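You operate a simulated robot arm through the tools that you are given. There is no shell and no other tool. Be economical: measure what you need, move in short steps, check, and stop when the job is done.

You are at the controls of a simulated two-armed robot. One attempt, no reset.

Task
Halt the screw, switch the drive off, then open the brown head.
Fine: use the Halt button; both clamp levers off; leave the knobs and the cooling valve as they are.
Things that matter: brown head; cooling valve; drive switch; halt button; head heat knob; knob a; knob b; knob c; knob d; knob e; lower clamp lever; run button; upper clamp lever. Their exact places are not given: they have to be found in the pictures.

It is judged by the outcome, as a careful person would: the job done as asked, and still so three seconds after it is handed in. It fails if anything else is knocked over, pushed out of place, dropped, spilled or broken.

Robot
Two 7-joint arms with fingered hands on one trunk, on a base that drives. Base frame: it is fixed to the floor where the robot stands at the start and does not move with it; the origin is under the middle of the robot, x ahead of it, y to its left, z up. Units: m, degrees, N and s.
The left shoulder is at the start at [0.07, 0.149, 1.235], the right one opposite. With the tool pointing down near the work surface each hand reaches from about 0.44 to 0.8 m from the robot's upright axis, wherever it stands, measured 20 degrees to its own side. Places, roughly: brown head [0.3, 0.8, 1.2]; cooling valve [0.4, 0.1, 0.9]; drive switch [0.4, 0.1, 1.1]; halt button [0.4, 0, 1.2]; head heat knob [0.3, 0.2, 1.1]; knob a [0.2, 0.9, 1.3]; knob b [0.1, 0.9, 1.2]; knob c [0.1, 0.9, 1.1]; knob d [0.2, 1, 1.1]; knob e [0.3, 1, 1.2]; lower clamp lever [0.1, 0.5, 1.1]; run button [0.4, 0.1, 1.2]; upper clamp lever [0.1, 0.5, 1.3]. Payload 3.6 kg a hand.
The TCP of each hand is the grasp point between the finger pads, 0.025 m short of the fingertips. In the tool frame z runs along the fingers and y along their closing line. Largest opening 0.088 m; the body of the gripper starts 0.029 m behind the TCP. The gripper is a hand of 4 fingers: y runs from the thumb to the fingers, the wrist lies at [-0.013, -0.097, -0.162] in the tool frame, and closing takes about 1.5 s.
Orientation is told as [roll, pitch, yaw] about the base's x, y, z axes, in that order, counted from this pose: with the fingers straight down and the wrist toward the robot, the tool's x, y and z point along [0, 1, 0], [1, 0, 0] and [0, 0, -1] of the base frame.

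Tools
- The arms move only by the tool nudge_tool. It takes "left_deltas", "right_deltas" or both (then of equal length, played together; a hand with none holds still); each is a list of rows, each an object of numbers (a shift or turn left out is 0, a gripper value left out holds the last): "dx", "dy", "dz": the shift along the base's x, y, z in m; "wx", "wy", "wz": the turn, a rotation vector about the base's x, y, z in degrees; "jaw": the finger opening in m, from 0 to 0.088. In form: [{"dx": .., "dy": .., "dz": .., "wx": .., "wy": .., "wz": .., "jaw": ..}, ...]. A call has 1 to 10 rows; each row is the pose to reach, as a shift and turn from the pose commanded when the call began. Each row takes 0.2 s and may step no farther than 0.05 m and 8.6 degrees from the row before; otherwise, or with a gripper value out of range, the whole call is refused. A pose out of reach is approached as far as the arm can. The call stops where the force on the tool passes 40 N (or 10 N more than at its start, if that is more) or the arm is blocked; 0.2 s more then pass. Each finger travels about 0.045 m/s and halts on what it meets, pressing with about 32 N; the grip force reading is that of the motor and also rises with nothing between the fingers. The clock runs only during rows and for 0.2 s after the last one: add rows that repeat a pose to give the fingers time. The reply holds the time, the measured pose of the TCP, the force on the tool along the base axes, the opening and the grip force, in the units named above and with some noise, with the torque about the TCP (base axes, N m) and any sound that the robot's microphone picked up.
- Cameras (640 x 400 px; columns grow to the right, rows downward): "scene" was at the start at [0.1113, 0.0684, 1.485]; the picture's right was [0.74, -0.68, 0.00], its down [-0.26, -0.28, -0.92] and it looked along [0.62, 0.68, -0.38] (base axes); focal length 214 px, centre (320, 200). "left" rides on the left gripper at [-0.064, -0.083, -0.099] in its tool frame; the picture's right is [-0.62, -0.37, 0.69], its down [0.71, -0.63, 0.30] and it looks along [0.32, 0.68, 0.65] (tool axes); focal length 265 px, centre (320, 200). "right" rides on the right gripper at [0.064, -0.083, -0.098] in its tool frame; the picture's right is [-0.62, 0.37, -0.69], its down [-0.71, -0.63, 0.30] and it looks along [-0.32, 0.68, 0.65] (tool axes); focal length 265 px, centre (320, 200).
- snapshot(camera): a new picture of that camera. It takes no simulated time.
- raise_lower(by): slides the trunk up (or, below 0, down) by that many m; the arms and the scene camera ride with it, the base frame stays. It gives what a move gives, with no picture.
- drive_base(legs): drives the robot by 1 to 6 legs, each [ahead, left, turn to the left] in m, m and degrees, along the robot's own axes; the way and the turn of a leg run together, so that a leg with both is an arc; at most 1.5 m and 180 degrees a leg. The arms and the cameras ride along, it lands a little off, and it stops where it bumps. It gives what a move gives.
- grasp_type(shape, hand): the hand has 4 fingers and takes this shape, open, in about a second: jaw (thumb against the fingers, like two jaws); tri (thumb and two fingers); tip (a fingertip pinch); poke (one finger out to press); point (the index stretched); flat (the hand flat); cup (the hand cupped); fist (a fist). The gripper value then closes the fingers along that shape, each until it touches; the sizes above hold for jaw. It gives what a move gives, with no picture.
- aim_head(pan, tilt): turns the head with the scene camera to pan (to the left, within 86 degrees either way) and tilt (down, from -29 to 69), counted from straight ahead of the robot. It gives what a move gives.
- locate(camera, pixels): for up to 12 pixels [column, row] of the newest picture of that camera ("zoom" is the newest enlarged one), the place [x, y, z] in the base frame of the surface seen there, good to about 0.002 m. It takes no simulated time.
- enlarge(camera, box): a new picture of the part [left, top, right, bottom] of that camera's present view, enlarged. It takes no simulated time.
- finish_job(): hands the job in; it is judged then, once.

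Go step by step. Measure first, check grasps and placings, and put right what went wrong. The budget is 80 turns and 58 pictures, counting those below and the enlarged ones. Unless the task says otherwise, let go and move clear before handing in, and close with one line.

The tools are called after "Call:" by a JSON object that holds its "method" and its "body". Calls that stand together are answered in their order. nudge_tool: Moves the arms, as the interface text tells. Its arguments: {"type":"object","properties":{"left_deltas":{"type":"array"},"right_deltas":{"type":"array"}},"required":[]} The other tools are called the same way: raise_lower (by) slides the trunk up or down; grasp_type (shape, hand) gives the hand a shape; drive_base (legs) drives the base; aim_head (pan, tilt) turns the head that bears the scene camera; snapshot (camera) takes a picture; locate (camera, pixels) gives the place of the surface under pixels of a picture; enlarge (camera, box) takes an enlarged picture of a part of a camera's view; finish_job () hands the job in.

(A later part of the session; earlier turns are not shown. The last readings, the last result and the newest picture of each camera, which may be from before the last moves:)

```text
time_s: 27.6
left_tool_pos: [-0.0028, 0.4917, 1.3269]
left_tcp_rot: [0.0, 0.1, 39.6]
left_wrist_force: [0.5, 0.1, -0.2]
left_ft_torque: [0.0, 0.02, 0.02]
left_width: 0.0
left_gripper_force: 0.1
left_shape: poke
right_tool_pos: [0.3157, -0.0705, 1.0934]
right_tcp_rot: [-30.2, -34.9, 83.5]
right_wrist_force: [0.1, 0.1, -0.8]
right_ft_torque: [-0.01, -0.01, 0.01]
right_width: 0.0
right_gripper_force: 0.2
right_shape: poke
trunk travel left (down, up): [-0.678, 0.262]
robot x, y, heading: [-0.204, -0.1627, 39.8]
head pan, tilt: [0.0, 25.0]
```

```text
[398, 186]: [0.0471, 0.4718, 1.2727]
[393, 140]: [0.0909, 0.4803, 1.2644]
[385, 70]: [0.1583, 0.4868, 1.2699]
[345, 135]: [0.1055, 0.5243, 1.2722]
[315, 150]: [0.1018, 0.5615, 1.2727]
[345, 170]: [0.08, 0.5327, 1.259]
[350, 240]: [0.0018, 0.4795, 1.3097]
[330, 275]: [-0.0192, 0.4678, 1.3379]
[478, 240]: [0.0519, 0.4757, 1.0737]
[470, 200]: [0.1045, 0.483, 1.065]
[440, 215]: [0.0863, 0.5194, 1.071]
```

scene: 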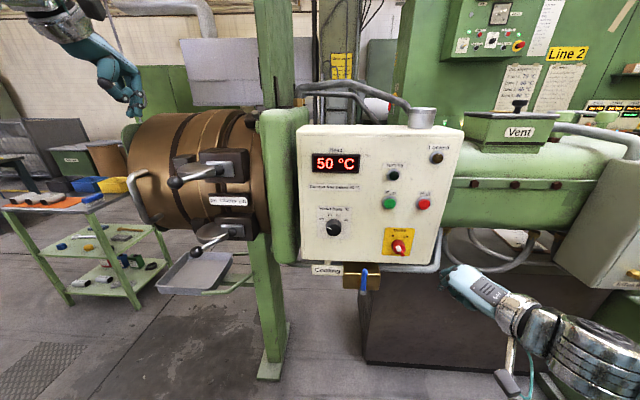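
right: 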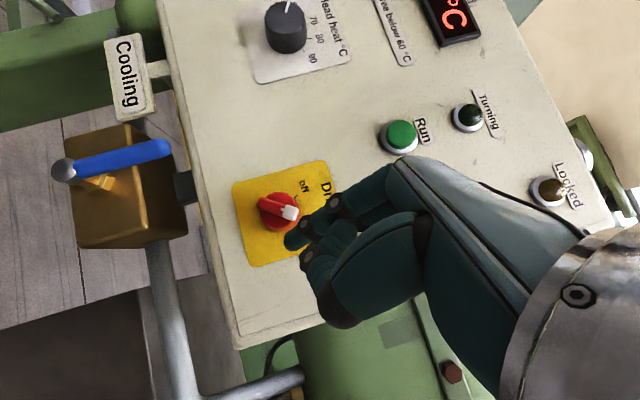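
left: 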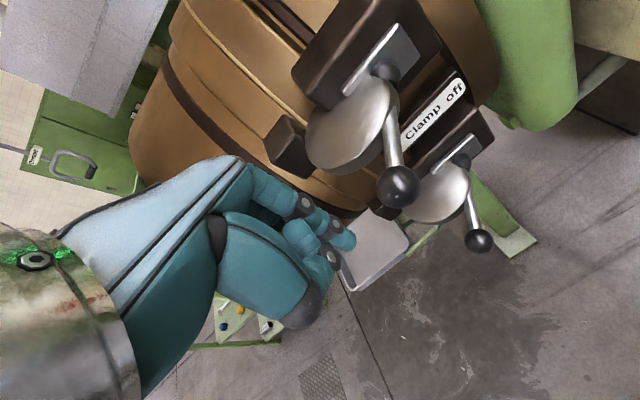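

Rod is free between n≈0.32 and 0.37; the disc lies behind. I'll descend beside the rod, move in, and begin pushing right.

Call:
{"method": "nudge_tool", "body": {"left_deltas": [{"dz": -0.03}, {"dz": -0.057}, {"dx": 0.02, "dy": 0.013, "dz": -0.057}, {"dx": 0.043, "dy": 0.026, "dz": -0.057}, {"dx": 0.061, "dy": 0.006, "dz": -0.057}, {"dx": 0.064, "dy": -0.01, "dz": -0.057}, {"dx": 0.0645, "dy": -0.0195, "dz": -0.057}]}}

Call:
{"method": "snapshot", "body": {"camera": "left"}}

```text
time_s: 29.2
left_tool_pos: [0.0586, 0.4739, 1.2705]
left_tcp_rot: [-0.1, 0.1, 39.6]
left_wrist_force: [0.7, 0.5, -0.2]
left_ft_torque: [0.07, 0.03, -0.02]
left_width: 0.0001
left_gripper_force: 0.1
left_shape: poke
right_tool_pos: [0.3145, -0.0691, 1.0932]
right_tcp_rot: [-30.4, -35.0, 83.7]
right_wrist_force: [0.6, 0.3, -0.1]
right_ft_torque: [0.01, -0.04, 0.0]
right_width: 0.0002
right_gripper_force: 0.0
right_shape: poke
trunk travel left (down, up): [-0.678, 0.262]
robot x, y, heading: [-0.2056, -0.1648, 39.6]
head pan, tilt: [0.0, 25.0]
```

```text
24 pictures are left
```

left: 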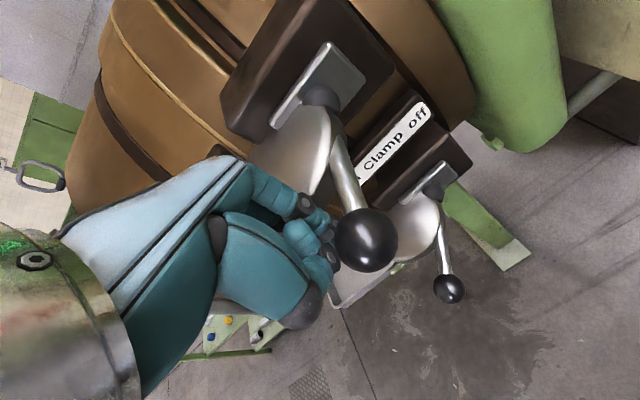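

The index is beside/under the rod at (340,220). Check whether the lever moved.

Call:
{"method": "locate", "body": {"camera": "left", "pixels": [[365, 235], [347, 180], [325, 97], [450, 288], [337, 235], [333, 265]]}}

```text
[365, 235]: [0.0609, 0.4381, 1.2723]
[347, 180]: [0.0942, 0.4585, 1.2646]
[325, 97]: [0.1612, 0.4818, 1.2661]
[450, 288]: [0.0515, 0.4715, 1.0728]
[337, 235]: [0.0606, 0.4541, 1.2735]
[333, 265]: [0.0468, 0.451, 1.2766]
```

The ball moved from u −0.356 to −0.321: lever turns freely about the hub. Continuing along the arc.

Call:
{"method": "nudge_tool", "body": {"left_deltas": [{"dx": 0.006, "dy": -0.013}, {"dx": 0.0122, "dy": -0.0257}, {"dx": 0.02, "dy": -0.036}, {"dx": 0.0287, "dy": -0.0459}, {"dx": 0.039, "dy": -0.054}, {"dx": 0.0494, "dy": -0.0619}, {"dx": 0.0654, "dy": -0.0688}]}}

Call:
{"method": "snapshot", "body": {"camera": "left"}}

```text
time_s: 30.8
left_tool_pos: [0.1113, 0.4181, 1.2685]
left_tcp_rot: [-0.3, 0.0, 40.1]
left_wrist_force: [-22.7, 26.4, -0.9]
left_ft_torque: [0.24, 0.12, -0.16]
left_width: 0.0001
left_gripper_force: 0.1
left_shape: poke
right_tool_pos: [0.3055, -0.0621, 1.0972]
right_tcp_rot: [-30.9, -34.6, 84.1]
right_wrist_force: [0.2, -0.2, 0.2]
right_ft_torque: [0.0, -0.01, -0.03]
right_width: 0.0001
right_gripper_force: 0.0
right_shape: poke
trunk travel left (down, up): [-0.678, 0.262]
robot x, y, heading: [-0.207, -0.1669, 39.7]
head pan, tilt: [0.0, 25.0]
```

```text
23 pictures are left
```

left: 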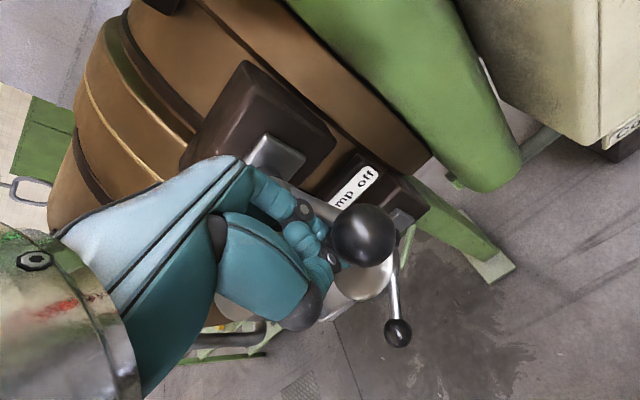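

Force rose to ~35 N along the push — likely the lever's end stop. Locate the ball.

Call:
{"method": "locate", "body": {"camera": "left", "pixels": [[365, 235], [350, 225], [398, 333]]}}

Call:
{"method": "nudge_tool", "body": {"left_deltas": [{"dx": -0.012, "dy": 0.014}, {"dx": -0.04, "dy": 0.0}, {"dx": -0.07, "dy": -0.02, "dz": 0.03}]}}

Call:
{"method": "snapshot", "body": {"camera": "scene"}}

```text
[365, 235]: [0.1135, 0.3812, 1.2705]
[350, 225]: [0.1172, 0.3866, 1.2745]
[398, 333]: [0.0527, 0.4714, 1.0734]
```

```text
time_s: 31.6
left_tool_pos: [0.0488, 0.3808, 1.3062]
left_tcp_rot: [-0.1, -0.2, 39.2]
left_wrist_force: [-0.5, -0.1, 0.6]
left_ft_torque: [0.05, -0.03, 0.03]
left_width: 0.0
left_gripper_force: 0.0
left_shape: poke
right_tool_pos: [0.3099, -0.0759, 1.0971]
right_tcp_rot: [-30.5, -35.4, 83.8]
right_wrist_force: [0.6, -0.6, -0.3]
right_ft_torque: [0.01, 0.01, 0.0]
right_width: 0.0
right_gripper_force: 0.1
right_shape: poke
trunk travel left (down, up): [-0.678, 0.262]
robot x, y, heading: [-0.2021, -0.1642, 39.8]
head pan, tilt: [0.0, 25.0]
```

```text
22 pictures are left
```

scene: 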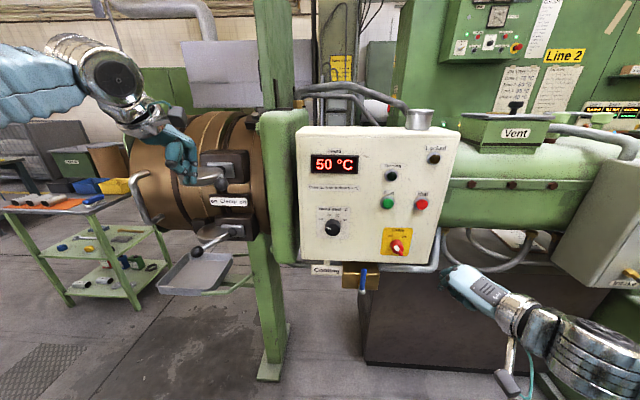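

The upper ball is now at u −0.244, symmetric (+29°) to its start: off stop reached. For the lower lever, I'll move the left hand left/back, tilt it forward 40°, and lower the trunk.

Call:
{"method": "nudge_tool", "body": {"left_deltas": [{"dx": -0.019, "dy": 0.016, "wx": 5.1, "wy": -6.2}, {"dx": -0.038, "dy": 0.032, "wx": 10.2, "wy": -12.4}, {"dx": -0.057, "dy": 0.048, "wx": 15.3, "wy": -18.6}, {"dx": -0.076, "dy": 0.064, "wx": 20.4, "wy": -24.8}, {"dx": -0.094, "dy": 0.08, "wx": 25.5, "wy": -31}]}}

Call:
{"method": "raise_lower", "body": {"by": -0.17}}

Call:
{"method": "snapshot", "body": {"camera": "left"}}

Call:
{"method": "snapshot", "body": {"camera": "scene"}}

```text
time_s: 32.8
left_tool_pos: [-0.0461, 0.4661, 1.302]
left_tcp_rot: [-0.1, -40.3, 39.6]
left_wrist_force: [-0.5, -0.8, 0.4]
left_ft_torque: [0.0, 0.03, -0.01]
left_width: 0.0
left_gripper_force: 0.2
left_shape: poke
right_tool_pos: [0.311, -0.0714, 1.0954]
right_tcp_rot: [-30.6, -35.1, 83.8]
right_wrist_force: [-1.0, 0.0, 0.0]
right_ft_torque: [-0.01, 0.01, 0.0]
right_width: 0.0
right_gripper_force: 0.1
right_shape: poke
trunk travel left (down, up): [-0.678, 0.262]
robot x, y, heading: [-0.206, -0.1652, 39.8]
head pan, tilt: [0.0, 25.0]
```

```text
time_s: 34.8
left_tool_pos: [-0.0446, 0.4669, 1.1311]
left_tcp_rot: [-0.2, -40.1, 39.5]
left_wrist_force: [0.2, -0.4, -0.4]
left_ft_torque: [-0.01, -0.02, -0.01]
left_width: 0.0001
left_gripper_force: 0.1
left_shape: poke
right_tool_pos: [0.3125, -0.0693, 0.9245]
right_tcp_rot: [-30.3, -35.1, 83.8]
right_wrist_force: [-0.2, -0.6, 1.0]
right_ft_torque: [0.01, -0.02, 0.01]
right_width: 0.0
right_gripper_force: 0.1
right_shape: poke
trunk travel left (down, up): [-0.508, 0.432]
robot x, y, heading: [-0.2044, -0.1654, 39.6]
head pan, tilt: [0.0, 25.0]
```

```text
21 pictures are left
```

left: 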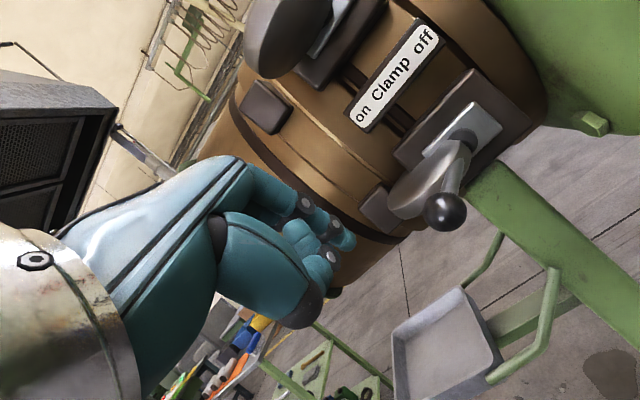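

```text
20 pictures are left
```

scene: 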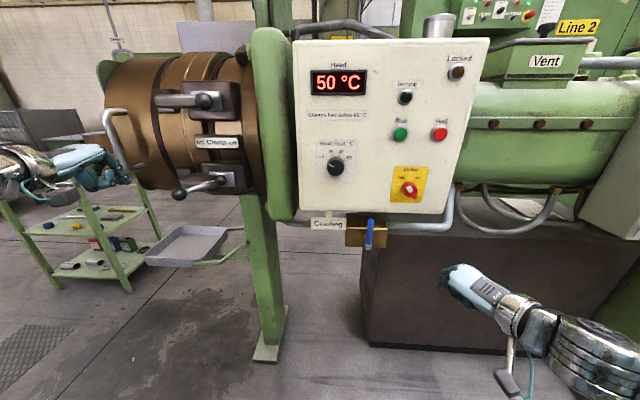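

Upper lever is clearly at "off" (ball at (205,100) right of hub). Now the left finger goes down and in beside the lower lever.

Call:
{"method": "nudge_tool", "body": {"left_deltas": [{"dz": -0.033}, {"dz": -0.066}, {"dx": 0.025, "dy": 0.014, "dz": -0.066}, {"dx": 0.05, "dy": 0.028, "dz": -0.066}, {"dx": 0.075, "dy": 0.0415, "dz": -0.066}]}}

Call:
{"method": "snapshot", "body": {"camera": "left"}}

```text
time_s: 36.0
left_tool_pos: [0.0329, 0.512, 1.0638]
left_tcp_rot: [-0.1, -40.0, 39.6]
left_wrist_force: [0.5, -1.6, 0.4]
left_ft_torque: [0.01, 0.0, -0.04]
left_width: 0.0
left_gripper_force: 0.0
left_shape: poke
right_tool_pos: [0.3141, -0.0694, 0.9246]
right_tcp_rot: [-30.2, -35.0, 83.7]
right_wrist_force: [0.5, 0.3, 0.8]
right_ft_torque: [-0.02, 0.02, 0.0]
right_width: 0.0
right_gripper_force: 0.1
right_shape: poke
trunk travel left (down, up): [-0.508, 0.432]
robot x, y, heading: [-0.2032, -0.1636, 39.6]
head pan, tilt: [0.0, 25.0]
```

```text
19 pictures are left
```

left: 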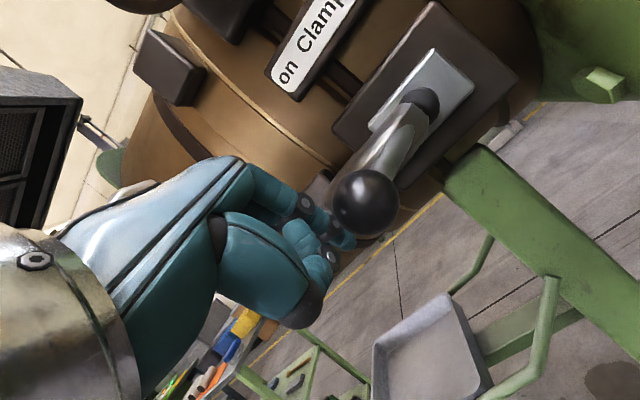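

Positioned left of the lower rod at (355,200). Sweeping the lever right along the arc.

Call:
{"method": "nudge_tool", "body": {"left_deltas": [{"dx": 0.0152, "dy": -0.0211}, {"dx": 0.0167, "dy": -0.0336}, {"dx": 0.0188, "dy": -0.0468}, {"dx": 0.0235, "dy": -0.0594}, {"dx": 0.0285, "dy": -0.0707}, {"dx": 0.0371, "dy": -0.0817}, {"dx": 0.0449, "dy": -0.0909}, {"dx": 0.0555, "dy": -0.0981}, {"dx": 0.0662, "dy": -0.1027}]}}

Call:
{"method": "snapshot", "body": {"camera": "left"}}

```text
time_s: 38.0
left_tool_pos: [0.0899, 0.4091, 1.0672]
left_tcp_rot: [-0.5, -40.4, 39.9]
left_wrist_force: [-7.6, 7.8, 3.4]
left_ft_torque: [0.03, -0.01, 0.03]
left_width: 0.0
left_gripper_force: 0.0
left_shape: poke
right_tool_pos: [0.3103, -0.0682, 0.9269]
right_tcp_rot: [-30.6, -35.1, 83.9]
right_wrist_force: [-0.1, -0.6, 0.2]
right_ft_torque: [-0.01, -0.02, 0.0]
right_width: 0.0
right_gripper_force: 0.1
right_shape: poke
trunk travel left (down, up): [-0.508, 0.432]
robot x, y, heading: [-0.2019, -0.167, 39.6]
head pan, tilt: [0.0, 25.0]
```

```text
18 pictures are left
```

left: 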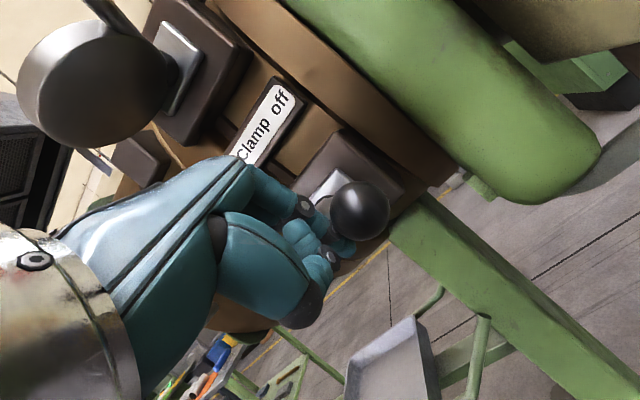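

Contact force ~11 N at the end. Checking the lower ball's position.

Call:
{"method": "locate", "body": {"camera": "left", "pixels": [[358, 212], [350, 205], [90, 80]]}}

```text
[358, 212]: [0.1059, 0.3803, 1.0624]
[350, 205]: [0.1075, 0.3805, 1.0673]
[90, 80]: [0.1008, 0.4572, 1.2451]
```

Ball at u −0.247, about the same as the upper one. One more small push to make sure it is at the stop, then withdraw.

Call:
{"method": "nudge_tool", "body": {"left_deltas": [{"dx": 0.005, "dy": -0.004}, {"dx": 0.011, "dy": -0.009}, {"dx": 0.011, "dy": -0.009}, {"dx": -0.004, "dy": 0.006}, {"dx": -0.04, "dy": -0.01}, {"dx": -0.08, "dy": -0.035}, {"dx": -0.11, "dy": -0.05}]}}

Call:
{"method": "enlarge", "body": {"camera": "scene", "box": [80, 40, 320, 280]}}

```text
time_s: 38.6
left_tool_pos: [0.099, 0.411, 1.0693]
left_tcp_rot: [0.4, -40.5, 41.4]
left_wrist_force: [-20.1, 18.9, 0.3]
left_ft_torque: [0.07, 0.12, 0.02]
left_width: 0.0
left_gripper_force: 0.1
left_shape: poke
right_tool_pos: [0.3137, -0.0697, 0.9252]
right_tcp_rot: [-30.4, -35.0, 83.6]
right_wrist_force: [0.7, -0.2, -0.2]
right_ft_torque: [0.02, 0.02, 0.02]
right_width: 0.0
right_gripper_force: 0.1
right_shape: poke
trunk travel left (down, up): [-0.508, 0.432]
robot x, y, heading: [-0.2031, -0.1664, 39.6]
head pan, tilt: [0.0, 25.0]
stopped in row 3 (left hand): the force on the tool passed its limit at 41 N (the readings are from after the stop); the commanded pose is now the measured one
```

```text
1.67 times, centred on (200, 160) of scene
```

zoom: 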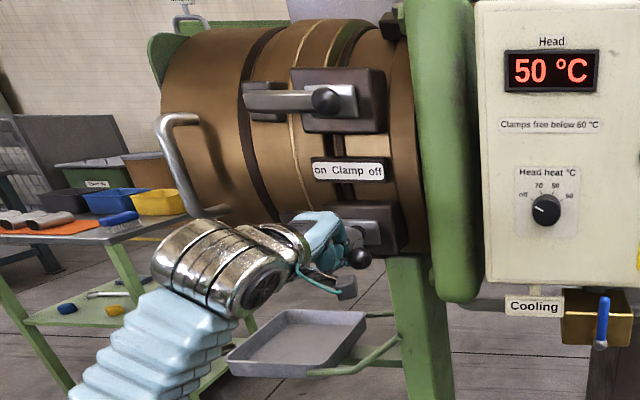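

The 41 N stop confirms the lower lever is at its end stop. Withdraw the left hand to the left/out, raise the trunk, and look at the head's handle and hinge.

Call:
{"method": "nudge_tool", "body": {"left_deltas": [{"dx": -0.012, "dy": 0.014}, {"dx": -0.045, "dy": 0.002}, {"dx": -0.085, "dy": -0.02}, {"dx": -0.125, "dy": -0.045}, {"dx": -0.16, "dy": -0.07}, {"dx": -0.19, "dy": -0.08, "dz": 0.02}]}}

Call:
{"method": "raise_lower", "body": {"by": 0.2}}

Call:
{"method": "aim_head", "body": {"pan": 28, "tilt": 20}}

Call:
{"method": "snapshot", "body": {"camera": "scene"}}

```text
time_s: 40.0
left_tool_pos: [-0.0819, 0.3407, 1.102]
left_tcp_rot: [0.1, -40.4, 40.4]
left_wrist_force: [-0.2, 0.1, 0.5]
left_ft_torque: [0.05, 0.0, -0.02]
left_width: 0.0
left_gripper_force: 0.0
left_shape: poke
left hand out of reach, approached as far as the arm can: row 5, 6
right_tool_pos: [0.3135, -0.0712, 0.9248]
right_tcp_rot: [-30.3, -35.0, 83.7]
right_wrist_force: [0.0, 0.2, -0.7]
right_ft_torque: [0.01, 0.04, 0.0]
right_width: 0.0
right_gripper_force: 0.0
right_shape: poke
trunk travel left (down, up): [-0.508, 0.432]
robot x, y, heading: [-0.2073, -0.1633, 39.6]
head pan, tilt: [0.0, 25.0]
```

```text
time_s: 42.2
left_tool_pos: [-0.0811, 0.3403, 1.3013]
left_tcp_rot: [0.1, -40.4, 40.5]
left_wrist_force: [-1.0, -0.1, 0.1]
left_ft_torque: [0.0, 0.01, -0.05]
left_width: 0.0001
left_gripper_force: 0.0
left_shape: poke
right_tool_pos: [0.3139, -0.0692, 1.1255]
right_tcp_rot: [-30.3, -35.0, 83.7]
right_wrist_force: [0.4, -0.4, 0.2]
right_ft_torque: [-0.03, -0.01, 0.0]
right_width: 0.0001
right_gripper_force: 0.0
right_shape: poke
trunk travel left (down, up): [-0.708, 0.232]
robot x, y, heading: [-0.2053, -0.1669, 39.7]
head pan, tilt: [0.0, 25.0]
```

```text
time_s: 43.1
left_tool_pos: [-0.0814, 0.3429, 1.3016]
left_tcp_rot: [0.1, -40.4, 40.5]
left_wrist_force: [-0.1, 0.3, -0.1]
left_ft_torque: [-0.01, 0.04, 0.0]
left_width: 0.0
left_gripper_force: 0.1
left_shape: poke
right_tool_pos: [0.3136, -0.0699, 1.1256]
right_tcp_rot: [-30.4, -34.9, 83.7]
right_wrist_force: [0.2, -0.5, -0.3]
right_ft_torque: [0.01, -0.02, -0.02]
right_width: 0.0002
right_gripper_force: 0.1
right_shape: poke
trunk travel left (down, up): [-0.708, 0.232]
robot x, y, heading: [-0.2026, -0.1669, 39.6]
head pan, tilt: [28.0, 20.0]
```

```text
16 pictures are left
```

scene: 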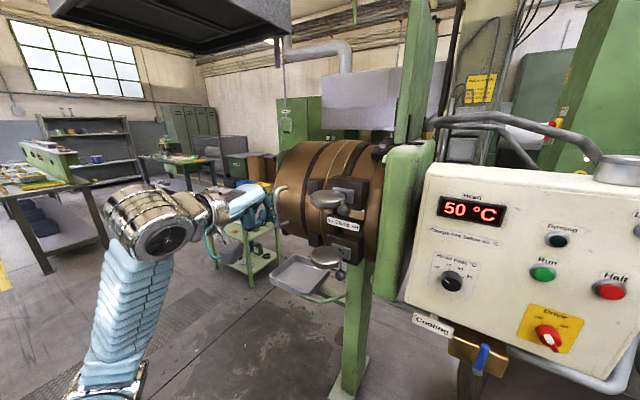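

Measuring the drum, handle, and nearby trolley in this view to plan the swing.

Call:
{"method": "enlarge", "body": {"camera": "scene", "box": [220, 120, 440, 310]}}

Call:
{"method": "locate", "body": {"camera": "scene", "pixels": [[300, 144], [350, 143], [376, 150], [283, 205], [280, 187], [285, 228], [300, 200], [318, 200], [255, 235], [232, 255], [385, 165], [300, 275]]}}

```text
2.11 times, centred on (330, 215) of scene
```

zoom: 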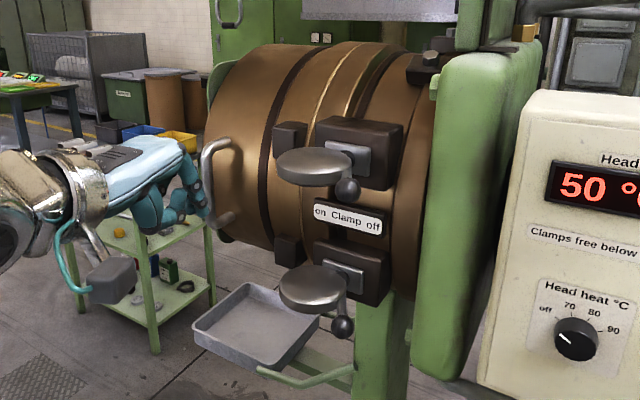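

```text
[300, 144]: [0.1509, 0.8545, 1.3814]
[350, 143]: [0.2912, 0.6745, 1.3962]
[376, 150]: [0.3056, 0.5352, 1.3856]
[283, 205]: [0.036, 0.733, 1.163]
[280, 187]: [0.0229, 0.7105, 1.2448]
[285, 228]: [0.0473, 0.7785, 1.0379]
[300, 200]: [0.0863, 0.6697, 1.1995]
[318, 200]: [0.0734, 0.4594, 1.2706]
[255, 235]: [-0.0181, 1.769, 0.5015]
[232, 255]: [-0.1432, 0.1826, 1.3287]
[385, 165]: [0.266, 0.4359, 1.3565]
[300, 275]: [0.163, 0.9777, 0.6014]
```

The clamp levers are off and the handle's vertical bar is near (0.00,0.69,1.10–1.23); hinge should be on the far side, so the handle goes left. I'll use a flat left hand as a blade; drive left ~0.28 m first.

Call:
{"method": "drive_base", "body": {"legs": [[0, 0.28, 0]]}}

Call:
{"method": "grasp_type", "body": {"hand": "left", "shape": "flat"}}

Call:
{"method": "snapshot", "body": {"camera": "left"}}

Call:
{"method": "snapshot", "body": {"camera": "scene"}}

```text
time_s: 47.1
left_tool_pos: [-0.2535, 0.5507, 1.3026]
left_tcp_rot: [0.2, -40.3, 40.3]
left_wrist_force: [-0.6, 0.7, 0.6]
left_ft_torque: [0.0, 0.04, 0.01]
left_width: 0.0
left_gripper_force: 0.1
left_shape: poke
right_tool_pos: [0.1403, 0.1376, 1.1255]
right_tcp_rot: [-30.3, -35.1, 83.4]
right_wrist_force: [0.5, -0.4, 0.0]
right_ft_torque: [0.0, 0.03, 0.02]
right_width: 0.0
right_gripper_force: 0.0
right_shape: poke
trunk travel left (down, up): [-0.708, 0.232]
robot x, y, heading: [-0.3773, 0.0436, 39.7]
head pan, tilt: [28.0, 20.0]
```

```text
time_s: 48.0
left_tool_pos: [-0.2519, 0.5511, 1.3011]
left_tcp_rot: [0.1, -40.3, 40.3]
left_wrist_force: [1.1, 0.0, -0.4]
left_ft_torque: [0.02, -0.01, -0.01]
left_width: 0.0
left_gripper_force: 0.0
left_shape: flat
right_tool_pos: [0.1412, 0.1382, 1.1242]
right_tcp_rot: [-30.3, -35.0, 83.5]
right_wrist_force: [0.4, 0.5, -0.2]
right_ft_torque: [0.0, -0.01, 0.02]
right_width: 0.0001
right_gripper_force: 0.0
right_shape: poke
trunk travel left (down, up): [-0.708, 0.232]
robot x, y, heading: [-0.3784, 0.0455, 39.7]
head pan, tilt: [28.0, 20.0]
```

```text
14 pictures are left
```

left: 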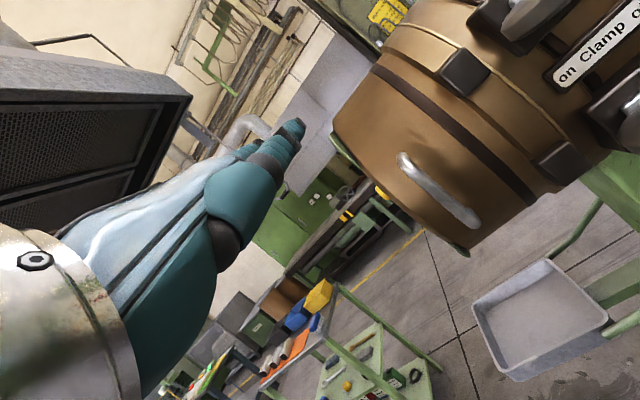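

```text
13 pictures are left
```

scene: 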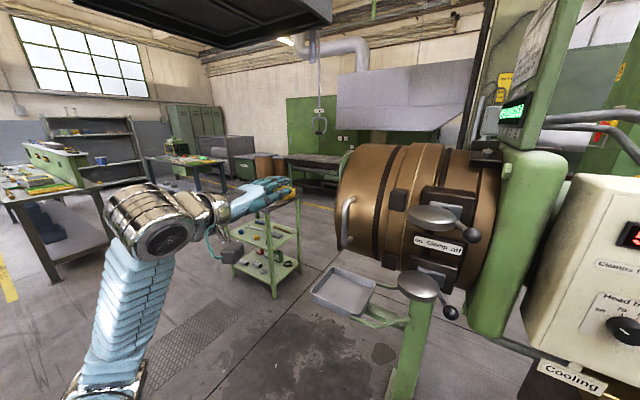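

The handle shows clearly from (403,158) to (475,220) in the left view and the flat fingertip at (297,127). Measuring both.

Call:
{"method": "locate", "body": {"camera": "left", "pixels": [[403, 158], [415, 177], [437, 195], [460, 212], [474, 220], [400, 205], [450, 165], [465, 245], [340, 130], [297, 127], [293, 145], [272, 180]]}}

```text
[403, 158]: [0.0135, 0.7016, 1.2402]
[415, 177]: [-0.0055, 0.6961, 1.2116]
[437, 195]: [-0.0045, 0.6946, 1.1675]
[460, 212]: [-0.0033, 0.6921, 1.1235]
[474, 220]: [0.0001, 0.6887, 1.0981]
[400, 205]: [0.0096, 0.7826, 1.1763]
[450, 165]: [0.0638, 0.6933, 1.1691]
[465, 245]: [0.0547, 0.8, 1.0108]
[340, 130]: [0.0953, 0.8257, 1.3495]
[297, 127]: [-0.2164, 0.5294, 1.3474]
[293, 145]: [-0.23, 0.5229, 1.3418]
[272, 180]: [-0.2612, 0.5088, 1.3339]
```

The flat fingers point horizontally inward (index tip ≈(-0.216,0.529,1.345)). Lower the trunk and move the hand to the right of the bar, then in at z≈1.17.

Call:
{"method": "raise_lower", "body": {"by": -0.12}}

Call:
{"method": "nudge_tool", "body": {"left_deltas": [{"dx": 0.028, "dy": -0.039, "dz": -0.015}, {"dx": 0.0565, "dy": -0.079, "dz": -0.025}, {"dx": 0.0565, "dy": -0.079, "dz": -0.055}, {"dx": 0.092, "dy": -0.054, "dz": -0.055}, {"dx": 0.128, "dy": -0.028, "dz": -0.055}, {"dx": 0.165, "dy": -0.002, "dz": -0.055}, {"dx": 0.201, "dy": 0.025, "dz": -0.055}, {"dx": 0.238, "dy": 0.051, "dz": -0.055}]}}

Call:
{"method": "snapshot", "body": {"camera": "left"}}

```text
time_s: 49.5
left_tool_pos: [-0.2521, 0.5504, 1.1813]
left_tcp_rot: [0.1, -40.4, 40.4]
left_wrist_force: [0.2, 0.2, 0.1]
left_ft_torque: [0.01, 0.01, 0.0]
left_width: 0.0003
left_gripper_force: 0.0
left_shape: flat
right_tool_pos: [0.1406, 0.1389, 1.0051]
right_tcp_rot: [-30.3, -35.0, 83.5]
right_wrist_force: [0.1, 0.1, -0.3]
right_ft_torque: [0.01, 0.01, 0.02]
right_width: 0.0
right_gripper_force: 0.1
right_shape: poke
trunk travel left (down, up): [-0.588, 0.352]
robot x, y, heading: [-0.3765, 0.0446, 39.6]
head pan, tilt: [28.0, 20.0]
```

```text
refused: row 1 steps farther than a row can; nothing moved
```

```text
12 pictures are left
```

left: 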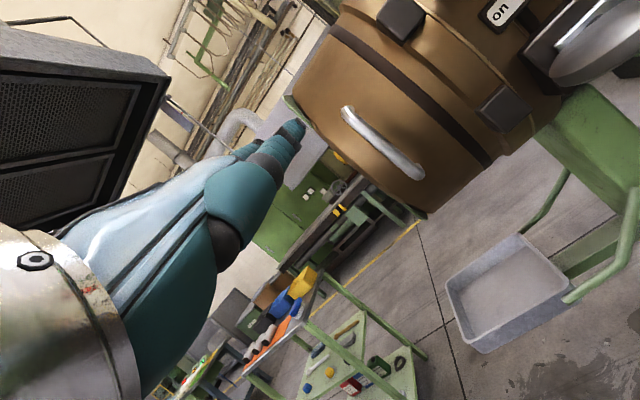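

The first step was slightly too long and nothing moved; repeating with finer steps.

Call:
{"method": "nudge_tool", "body": {"left_deltas": [{"dx": 0.02, "dy": -0.028, "dz": -0.015}, {"dx": 0.04, "dy": -0.056, "dz": -0.03}, {"dx": 0.0565, "dy": -0.079, "dz": -0.055}, {"dx": 0.09, "dy": -0.055, "dz": -0.055}, {"dx": 0.124, "dy": -0.031, "dz": -0.055}, {"dx": 0.158, "dy": -0.007, "dz": -0.055}, {"dx": 0.192, "dy": 0.018, "dz": -0.055}, {"dx": 0.226, "dy": 0.042, "dz": -0.055}, {"dx": 0.25, "dy": 0.06, "dz": -0.055}]}}

Call:
{"method": "snapshot", "body": {"camera": "left"}}

```text
time_s: 51.5
left_tool_pos: [-0.003, 0.6123, 1.1249]
left_tcp_rot: [0.1, -40.4, 40.1]
left_wrist_force: [-0.4, 0.3, 0.2]
left_ft_torque: [-0.03, -0.02, -0.02]
left_width: 0.0
left_gripper_force: 0.1
left_shape: flat
left hand out of reach, approached as far as the arm can: row 1, 2, 3, 4
right_tool_pos: [0.1416, 0.1385, 1.0049]
right_tcp_rot: [-30.3, -35.1, 83.5]
right_wrist_force: [-0.6, -0.3, -0.8]
right_ft_torque: [0.01, 0.0, -0.02]
right_width: 0.0001
right_gripper_force: 0.1
right_shape: poke
trunk travel left (down, up): [-0.588, 0.352]
robot x, y, heading: [-0.3778, 0.0494, 39.5]
head pan, tilt: [28.0, 20.0]
```

```text
11 pictures are left
```

left: 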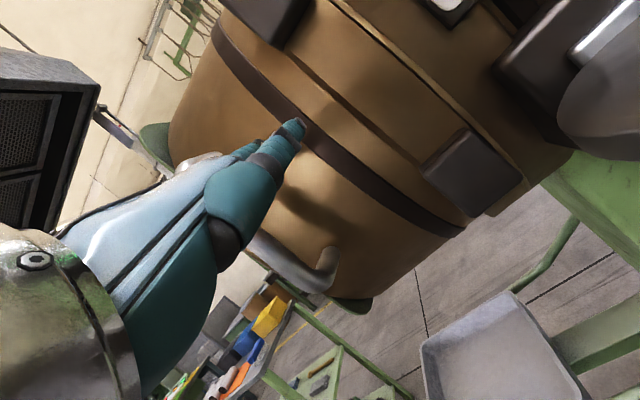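

The hand is just right of the bar but 6 cm too shallow (index tip n≈0.371). Move in and start pushing the handle left.

Call:
{"method": "nudge_tool", "body": {"left_deltas": [{"dx": 0.0244, "dy": 0.0175}, {"dx": 0.049, "dy": 0.035}, {"dx": 0.0373, "dy": 0.0513}, {"dx": 0.0343, "dy": 0.0655}, {"dx": 0.0323, "dy": 0.0786}, {"dx": 0.0303, "dy": 0.0925}, {"dx": 0.0283, "dy": 0.1065}]}}

Call:
{"method": "snapshot", "body": {"camera": "scene"}}

```text
time_s: 53.1
left_tool_pos: [0.0156, 0.7196, 1.1299]
left_tcp_rot: [-0.4, -40.8, 41.0]
left_wrist_force: [-33.1, -3.1, 4.4]
left_ft_torque: [0.38, -2.27, 1.32]
left_width: 0.0807
left_gripper_force: 0.2
left_shape: flat
right_tool_pos: [0.1332, 0.1382, 1.0091]
right_tcp_rot: [-30.8, -35.0, 83.8]
right_wrist_force: [0.1, 0.1, 0.7]
right_ft_torque: [-0.01, 0.0, -0.01]
right_width: 0.0
right_gripper_force: 0.0
right_shape: poke
trunk travel left (down, up): [-0.588, 0.352]
robot x, y, heading: [-0.3758, 0.045, 39.9]
head pan, tilt: [28.0, 20.0]
```

```text
10 pictures are left
```

scene: 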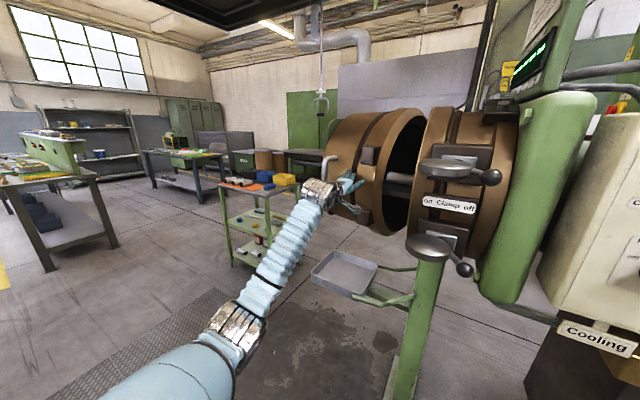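

The head is opening: the left part swings away, with a gap at (400,170). The −33 N is from pushing too deep against the drum. Measure the new geometry.

Call:
{"method": "locate", "body": {"camera": "scene", "pixels": [[327, 170], [415, 112], [395, 232], [350, 205], [367, 160], [430, 110], [425, 150], [385, 150], [340, 119]]}}

Call:
{"method": "enlarge", "body": {"camera": "scene", "box": [280, 90, 480, 250]}}

```text
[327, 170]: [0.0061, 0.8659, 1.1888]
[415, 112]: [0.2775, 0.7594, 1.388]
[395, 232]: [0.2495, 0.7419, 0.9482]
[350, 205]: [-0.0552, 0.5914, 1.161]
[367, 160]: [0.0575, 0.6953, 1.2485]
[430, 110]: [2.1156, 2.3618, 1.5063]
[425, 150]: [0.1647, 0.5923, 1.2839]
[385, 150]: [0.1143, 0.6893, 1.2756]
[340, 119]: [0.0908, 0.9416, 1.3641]
```

```text
2.50 times, centred on (380, 170) of scene
```

zoom: 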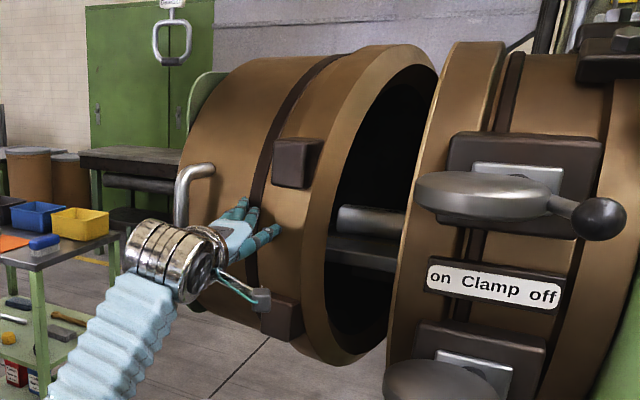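

The door swung ~16° and coasted past the hand. I'll pull the right hand away to the right/back, relieve the left hand, then drive left/forward so the left hand keeps pushing the handle.

Call:
{"method": "nudge_tool", "body": {"right_deltas": [{"dx": 0.012, "dy": -0.035}, {"dx": 0.026, "dy": -0.07}, {"dx": 0.035, "dy": -0.11}, {"dx": 0.045, "dy": -0.15}, {"dx": 0.04, "dy": -0.19}, {"dx": 0.02, "dy": -0.22}], "left_deltas": [{"dx": -0.01, "dy": -0.007}, {"dx": -0.02, "dy": -0.014}, {"dx": -0.02, "dy": -0.014}, {"dx": -0.02, "dy": -0.014}, {"dx": -0.02, "dy": -0.014}, {"dx": -0.02, "dy": -0.014}]}}

Call:
{"method": "drive_base", "body": {"legs": [[0.04, 0.12, 0]]}}

Call:
{"method": "snapshot", "body": {"camera": "scene"}}

```text
time_s: 54.5
left_tool_pos: [0.0053, 0.702, 1.125]
left_tcp_rot: [0.2, -40.3, 40.3]
left_wrist_force: [-1.7, -0.9, 0.9]
left_ft_torque: [0.09, -0.09, 0.0]
left_width: 0.0002
left_gripper_force: 0.0
left_shape: flat
right_tool_pos: [0.1609, -0.0811, 1.006]
right_tcp_rot: [-30.5, -35.2, 83.7]
right_wrist_force: [-0.5, -0.2, 0.2]
right_ft_torque: [0.01, 0.02, -0.03]
right_width: 0.0
right_gripper_force: 0.0
right_shape: poke
trunk travel left (down, up): [-0.588, 0.352]
robot x, y, heading: [-0.3751, 0.0446, 39.7]
head pan, tilt: [28.0, 20.0]
```

```text
time_s: 56.7
left_tool_pos: [-0.0397, 0.8196, 1.1255]
left_tcp_rot: [0.1, -40.2, 40.3]
left_wrist_force: [0.4, 0.2, 0.2]
left_ft_torque: [-0.01, -0.02, -0.01]
left_width: 0.0
left_gripper_force: 0.0
left_shape: flat
right_tool_pos: [0.1148, 0.0348, 1.0054]
right_tcp_rot: [-30.4, -35.0, 83.6]
right_wrist_force: [-1.0, 0.3, 0.4]
right_ft_torque: [0.01, -0.01, 0.01]
right_width: 0.0001
right_gripper_force: 0.2
right_shape: poke
trunk travel left (down, up): [-0.588, 0.352]
robot x, y, heading: [-0.4261, 0.1672, 39.6]
head pan, tilt: [28.0, 20.0]
```

```text
8 pictures are left
```

scene: 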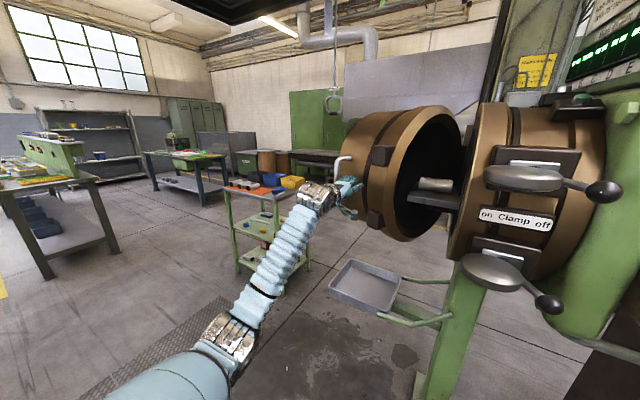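

The gap is wider; measure handle (342,165), rim near edge, and far rim.

Call:
{"method": "locate", "body": {"camera": "scene", "pixels": [[340, 170], [398, 160], [410, 170], [452, 120], [425, 107], [405, 236], [480, 120], [455, 220], [350, 190], [375, 150]]}}

```text
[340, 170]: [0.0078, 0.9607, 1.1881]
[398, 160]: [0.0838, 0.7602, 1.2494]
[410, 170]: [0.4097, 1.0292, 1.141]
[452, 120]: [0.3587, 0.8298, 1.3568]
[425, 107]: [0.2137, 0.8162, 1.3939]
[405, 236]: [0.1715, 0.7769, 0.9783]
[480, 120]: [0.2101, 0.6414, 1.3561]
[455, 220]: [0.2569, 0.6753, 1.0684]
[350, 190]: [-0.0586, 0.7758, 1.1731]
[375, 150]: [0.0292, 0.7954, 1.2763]
```

Door is ~20° open with its rim's near edge at (0.09,0.757) and hinge around u −0.40, n 0.95. I'll swing the right hand out to the side, and bring the left hand in front of the gap to push on the rim itself.

Call:
{"method": "nudge_tool", "body": {"left_deltas": [{"dx": -0.027, "dy": -0.0195}, {"dx": -0.054, "dy": -0.039}, {"dx": -0.0813, "dy": -0.0583}, {"dx": -0.057, "dy": -0.0925}, {"dx": -0.0325, "dy": -0.1265}, {"dx": -0.008, "dy": -0.1605}, {"dx": 0.0165, "dy": -0.1945}, {"dx": 0.041, "dy": -0.229}], "right_deltas": [{"dx": -0.006, "dy": -0.035, "wz": -8}, {"dx": -0.012, "dy": -0.07, "wz": -16}, {"dx": -0.018, "dy": -0.105, "wz": -24}, {"dx": -0.024, "dy": -0.14, "wz": -32}, {"dx": -0.03, "dy": -0.175, "wz": -40}, {"dx": -0.036, "dy": -0.21, "wz": -48}, {"dx": -0.041, "dy": -0.245, "wz": -56}, {"dx": -0.046, "dy": -0.279, "wz": -64}]}}

```text
time_s: 58.5
left_tool_pos: [0.0029, 0.5883, 1.1261]
left_tcp_rot: [0.3, -40.4, 40.2]
left_wrist_force: [-1.1, 0.2, 0.0]
left_ft_torque: [-0.02, 0.0, -0.01]
left_width: 0.0
left_gripper_force: 0.1
left_shape: flat
right_tool_pos: [0.2096, -0.2583, 0.9768]
right_tcp_rot: [-30.2, -35.1, 19.9]
right_wrist_force: [-0.1, -0.4, 0.5]
right_ft_torque: [0.0, -0.02, -0.03]
right_width: 0.0001
right_gripper_force: 0.2
right_shape: poke
right hand out of reach, approached as far as the arm can: row 1, 2, 3, 4, 5, 6, 7, 8
trunk travel left (down, up): [-0.588, 0.352]
robot x, y, heading: [-0.4294, 0.1649, 39.5]
head pan, tilt: [28.0, 20.0]
```

Right hand is well aside. The left hand faces the gap (TCP u −0.477; gap spans −0.563 to −0.385). Retract the right a bit more, drive forward 0.13 m so the fingers enter, and check.

Call:
{"method": "nudge_tool", "body": {"right_deltas": [{"dx": -0.035, "dy": -0.025}, {"dx": -0.07, "dy": -0.05}, {"dx": -0.1, "dy": -0.075}]}}

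Call:
{"method": "drive_base", "body": {"legs": [[0.13, 0, 0]]}}

Call:
{"method": "snapshot", "body": {"camera": "scene"}}

```text
time_s: 59.3
left_tool_pos: [0.0008, 0.5903, 1.1251]
left_tcp_rot: [0.1, -40.3, 40.3]
left_wrist_force: [-0.5, -0.2, -0.5]
left_ft_torque: [-0.02, 0.01, -0.03]
left_width: 0.0
left_gripper_force: 0.0
left_shape: flat
right_tool_pos: [0.183, -0.3558, 0.9604]
right_tcp_rot: [-30.3, -35.0, 19.6]
right_wrist_force: [0.5, -0.2, -0.3]
right_ft_torque: [-0.01, -0.03, 0.01]
right_width: 0.0001
right_gripper_force: 0.0
right_shape: poke
right hand out of reach, approached as far as the arm can: row 1, 2, 3
trunk travel left (down, up): [-0.588, 0.352]
robot x, y, heading: [-0.4267, 0.1624, 39.4]
head pan, tilt: [28.0, 20.0]
```

```text
time_s: 61.6
left_tool_pos: [0.1023, 0.6726, 1.1238]
left_tcp_rot: [0.2, -40.3, 40.2]
left_wrist_force: [-0.3, 0.0, -0.2]
left_ft_torque: [0.01, 0.0, 0.03]
left_width: 0.0
left_gripper_force: 0.1
left_shape: flat
right_tool_pos: [0.2824, -0.2749, 0.9578]
right_tcp_rot: [-30.4, -34.8, 19.5]
right_wrist_force: [0.0, -0.6, 0.1]
right_ft_torque: [-0.02, 0.03, -0.01]
right_width: 0.0001
right_gripper_force: 0.1
right_shape: poke
trunk travel left (down, up): [-0.588, 0.352]
robot x, y, heading: [-0.3252, 0.2431, 39.5]
head pan, tilt: [28.0, 20.0]
```

```text
7 pictures are left
```

scene: 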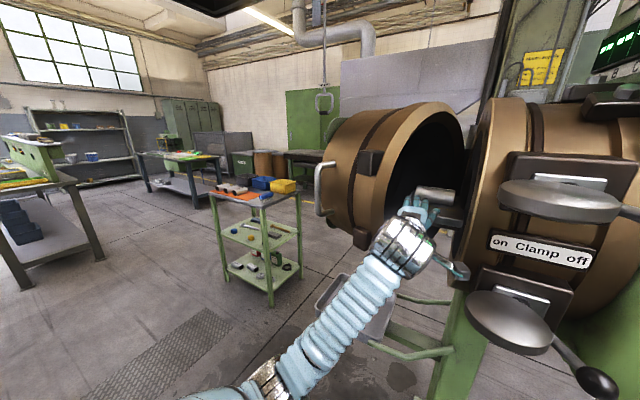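

The flat hand is in the gap at (420,215). Move slightly deeper, then push the rim left along its arc.

Call:
{"method": "nudge_tool", "body": {"left_deltas": [{"dx": 0.0203, "dy": 0.0146}, {"dx": 0.0407, "dy": 0.0292}, {"dx": 0.0232, "dy": 0.0535}, {"dx": 0.0138, "dy": 0.0838}, {"dx": 0.0044, "dy": 0.114}, {"dx": -0.0009, "dy": 0.1471}, {"dx": -0.0062, "dy": 0.1803}]}}

Call:
{"method": "snapshot", "body": {"camera": "scene"}}

```text
time_s: 63.2
left_tool_pos: [0.0941, 0.852, 1.126]
left_tcp_rot: [0.1, -40.4, 40.4]
left_wrist_force: [0.6, 0.7, -0.1]
left_ft_torque: [-0.01, 0.0, 0.01]
left_width: 0.0003
left_gripper_force: 0.0
left_shape: flat
right_tool_pos: [0.2796, -0.2743, 0.9608]
right_tcp_rot: [-30.3, -34.9, 19.5]
right_wrist_force: [-0.6, -0.1, -0.9]
right_ft_torque: [-0.04, -0.04, 0.0]
right_width: 0.0001
right_gripper_force: 0.2
right_shape: poke
trunk travel left (down, up): [-0.588, 0.352]
robot x, y, heading: [-0.3202, 0.2511, 39.3]
head pan, tilt: [28.0, 20.0]
```

```text
6 pictures are left
```

scene: 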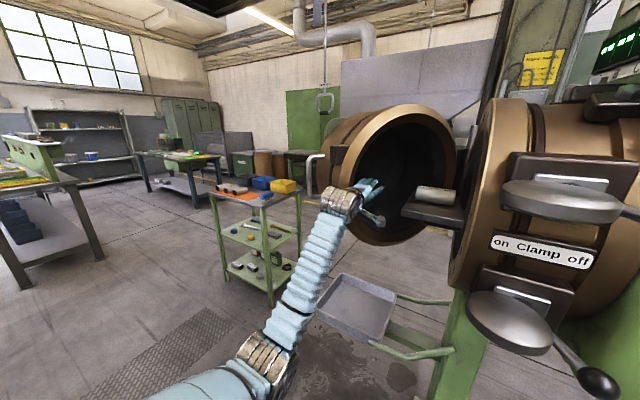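

The door has opened further, its mouth now facing us. Measure the rim.

Call:
{"method": "locate", "body": {"camera": "scene", "pixels": [[345, 170], [352, 130], [450, 150], [412, 108], [310, 175], [378, 238]]}}

```text
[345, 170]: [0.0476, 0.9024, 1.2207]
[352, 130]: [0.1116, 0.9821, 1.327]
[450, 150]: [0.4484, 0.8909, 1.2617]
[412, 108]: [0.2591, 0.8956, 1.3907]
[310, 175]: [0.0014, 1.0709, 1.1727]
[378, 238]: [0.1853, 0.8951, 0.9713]
```

Opening is ~39°. Check clearance to the drip tray before driving further.

Call:
{"method": "locate", "body": {"camera": "scene", "pixels": [[317, 310], [350, 328], [380, 340], [395, 300], [400, 358], [440, 350], [225, 195], [300, 200]]}}

```text
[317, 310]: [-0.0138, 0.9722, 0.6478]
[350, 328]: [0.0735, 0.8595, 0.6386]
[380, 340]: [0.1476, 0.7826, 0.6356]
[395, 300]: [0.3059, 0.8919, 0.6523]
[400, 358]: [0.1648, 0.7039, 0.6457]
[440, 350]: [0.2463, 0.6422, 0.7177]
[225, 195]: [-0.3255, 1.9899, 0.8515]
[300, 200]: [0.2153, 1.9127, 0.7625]
```

Tray front is at n≈0.55, leaving half a metre to the robot's axis; safe. Drive left/forward so the hand keeps pushing the rim.

Call:
{"method": "drive_base", "body": {"legs": [[0.13, 0.12, 0]]}}

Call:
{"method": "snapshot", "body": {"camera": "scene"}}

```text
time_s: 64.6
left_tool_pos: [0.1035, 0.9131, 1.1243]
left_tcp_rot: [-0.1, -40.2, 40.5]
left_wrist_force: [0.6, 0.0, -0.4]
left_ft_torque: [0.01, -0.01, -0.02]
left_width: 0.0
left_gripper_force: 0.0
left_shape: flat
right_tool_pos: [0.2869, -0.2124, 0.9625]
right_tcp_rot: [-30.5, -34.8, 19.6]
right_wrist_force: [-0.5, -0.1, 0.2]
right_ft_torque: [-0.02, 0.02, -0.03]
right_width: 0.0
right_gripper_force: 0.0
right_shape: poke
trunk travel left (down, up): [-0.588, 0.352]
robot x, y, heading: [-0.3184, 0.2996, 39.7]
head pan, tilt: [28.0, 20.0]
stopped in leg 1: the robot was blocked; the commanded pose is now the measured one
```

```text
5 pictures are left
```

scene: 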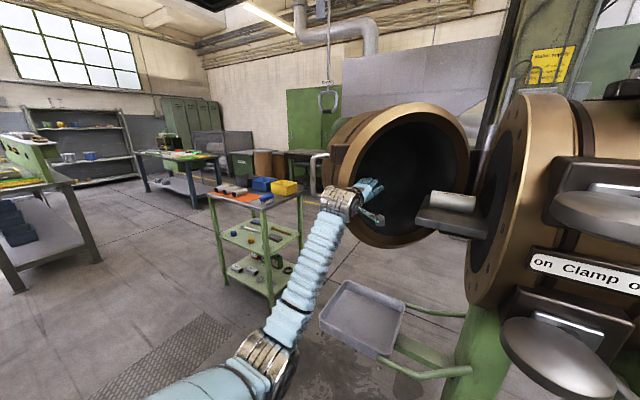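

The drive stopped after ~5 cm, with no residual force. Check the rim again, then continue with the arm alone.

Call:
{"method": "locate", "body": {"camera": "scene", "pixels": [[347, 170], [360, 130], [463, 160], [415, 106], [315, 170], [380, 240], [335, 205]]}}

Call:
{"method": "nudge_tool", "body": {"left_deltas": [{"dx": 0.008, "dy": 0.03}, {"dx": 0.016, "dy": 0.06}, {"dx": 0.026, "dy": 0.09}, {"dx": 0.036, "dy": 0.12}, {"dx": 0.048, "dy": 0.15}]}}

```text
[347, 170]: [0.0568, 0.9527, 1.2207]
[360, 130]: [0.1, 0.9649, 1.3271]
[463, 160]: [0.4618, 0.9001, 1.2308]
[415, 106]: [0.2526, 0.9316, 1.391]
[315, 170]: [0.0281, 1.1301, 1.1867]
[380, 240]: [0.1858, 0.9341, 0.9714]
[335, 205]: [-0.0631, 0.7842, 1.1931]
```

```text
time_s: 65.8
left_tool_pos: [0.1483, 1.0574, 1.1219]
left_tcp_rot: [0.2, -40.4, 40.3]
left_wrist_force: [0.5, 0.9, -0.4]
left_ft_torque: [0.0, 0.0, 0.0]
left_width: 0.0001
left_gripper_force: 0.0
left_shape: flat
left hand out of reach, approached as far as the arm can: row 5
right_tool_pos: [0.288, -0.2155, 0.9599]
right_tcp_rot: [-30.2, -34.7, 19.6]
right_wrist_force: [0.4, -0.7, -0.5]
right_ft_torque: [0.0, 0.01, 0.01]
right_width: 0.0
right_gripper_force: 0.1
right_shape: poke
trunk travel left (down, up): [-0.588, 0.352]
robot x, y, heading: [-0.3187, 0.3, 39.7]
head pan, tilt: [28.0, 20.0]
```

The arm pushed the rim well further (TCP now u −0.77, n 0.74). Look at the result.

Call:
{"method": "snapshot", "body": {"camera": "scene"}}

```text
4 pictures are left
```

scene: 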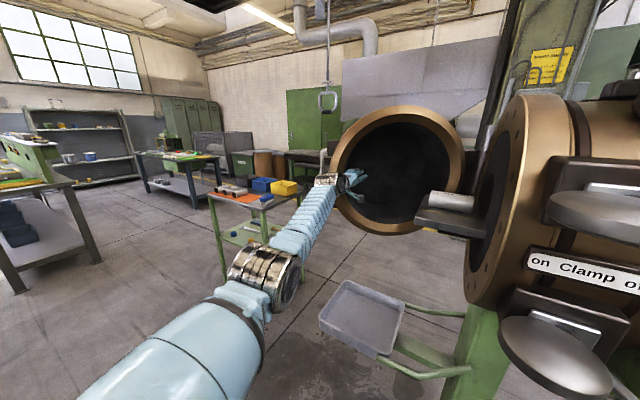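

Call:
{"method": "locate", "body": {"camera": "scene", "pixels": [[338, 165], [350, 130], [463, 160], [404, 110], [400, 232], [345, 205]]}}

```text
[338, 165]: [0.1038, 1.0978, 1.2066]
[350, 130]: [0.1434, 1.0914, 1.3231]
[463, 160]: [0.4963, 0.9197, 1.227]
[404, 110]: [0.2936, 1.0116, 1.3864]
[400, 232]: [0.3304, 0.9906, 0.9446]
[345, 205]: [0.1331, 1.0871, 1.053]
```

Rim line gives ~60° open. The base was probably stopped by the door load, so I'll retreat the hand a bit, drive forward free of contact, then push on with the arm.

Call:
{"method": "nudge_tool", "body": {"left_deltas": [{"dx": -0.02, "dy": -0.03}, {"dx": -0.04, "dy": -0.06}, {"dx": -0.058, "dy": -0.091}]}}

Call:
{"method": "drive_base", "body": {"legs": [[0.09, 0.04, 0]]}}

```text
time_s: 66.6
left_tool_pos: [0.0852, 0.9617, 1.1262]
left_tcp_rot: [0.1, -40.4, 40.5]
left_wrist_force: [0.4, -0.4, -0.7]
left_ft_torque: [0.01, 0.02, -0.01]
left_width: 0.0
left_gripper_force: 0.1
left_shape: flat
right_tool_pos: [0.2874, -0.2157, 0.9604]
right_tcp_rot: [-30.3, -34.8, 19.4]
right_wrist_force: [-0.8, -0.7, -0.8]
right_ft_torque: [0.01, 0.0, -0.04]
right_width: 0.0
right_gripper_force: 0.0
right_shape: poke
trunk travel left (down, up): [-0.588, 0.352]
robot x, y, heading: [-0.3189, 0.3015, 39.8]
head pan, tilt: [28.0, 20.0]
```

```text
time_s: 68.4
left_tool_pos: [0.1292, 1.0518, 1.1258]
left_tcp_rot: [0.0, -40.4, 40.4]
left_wrist_force: [0.1, 0.0, 0.1]
left_ft_torque: [-0.02, -0.03, 0.01]
left_width: 0.0001
left_gripper_force: 0.1
left_shape: flat
right_tool_pos: [0.3332, -0.1259, 0.959]
right_tcp_rot: [-30.3, -34.8, 19.7]
right_wrist_force: [1.4, -0.2, -0.4]
right_ft_torque: [-0.01, -0.01, 0.01]
right_width: 0.0
right_gripper_force: 0.0
right_shape: poke
trunk travel left (down, up): [-0.588, 0.352]
robot x, y, heading: [-0.2737, 0.3955, 40.1]
head pan, tilt: [28.0, 20.0]
```

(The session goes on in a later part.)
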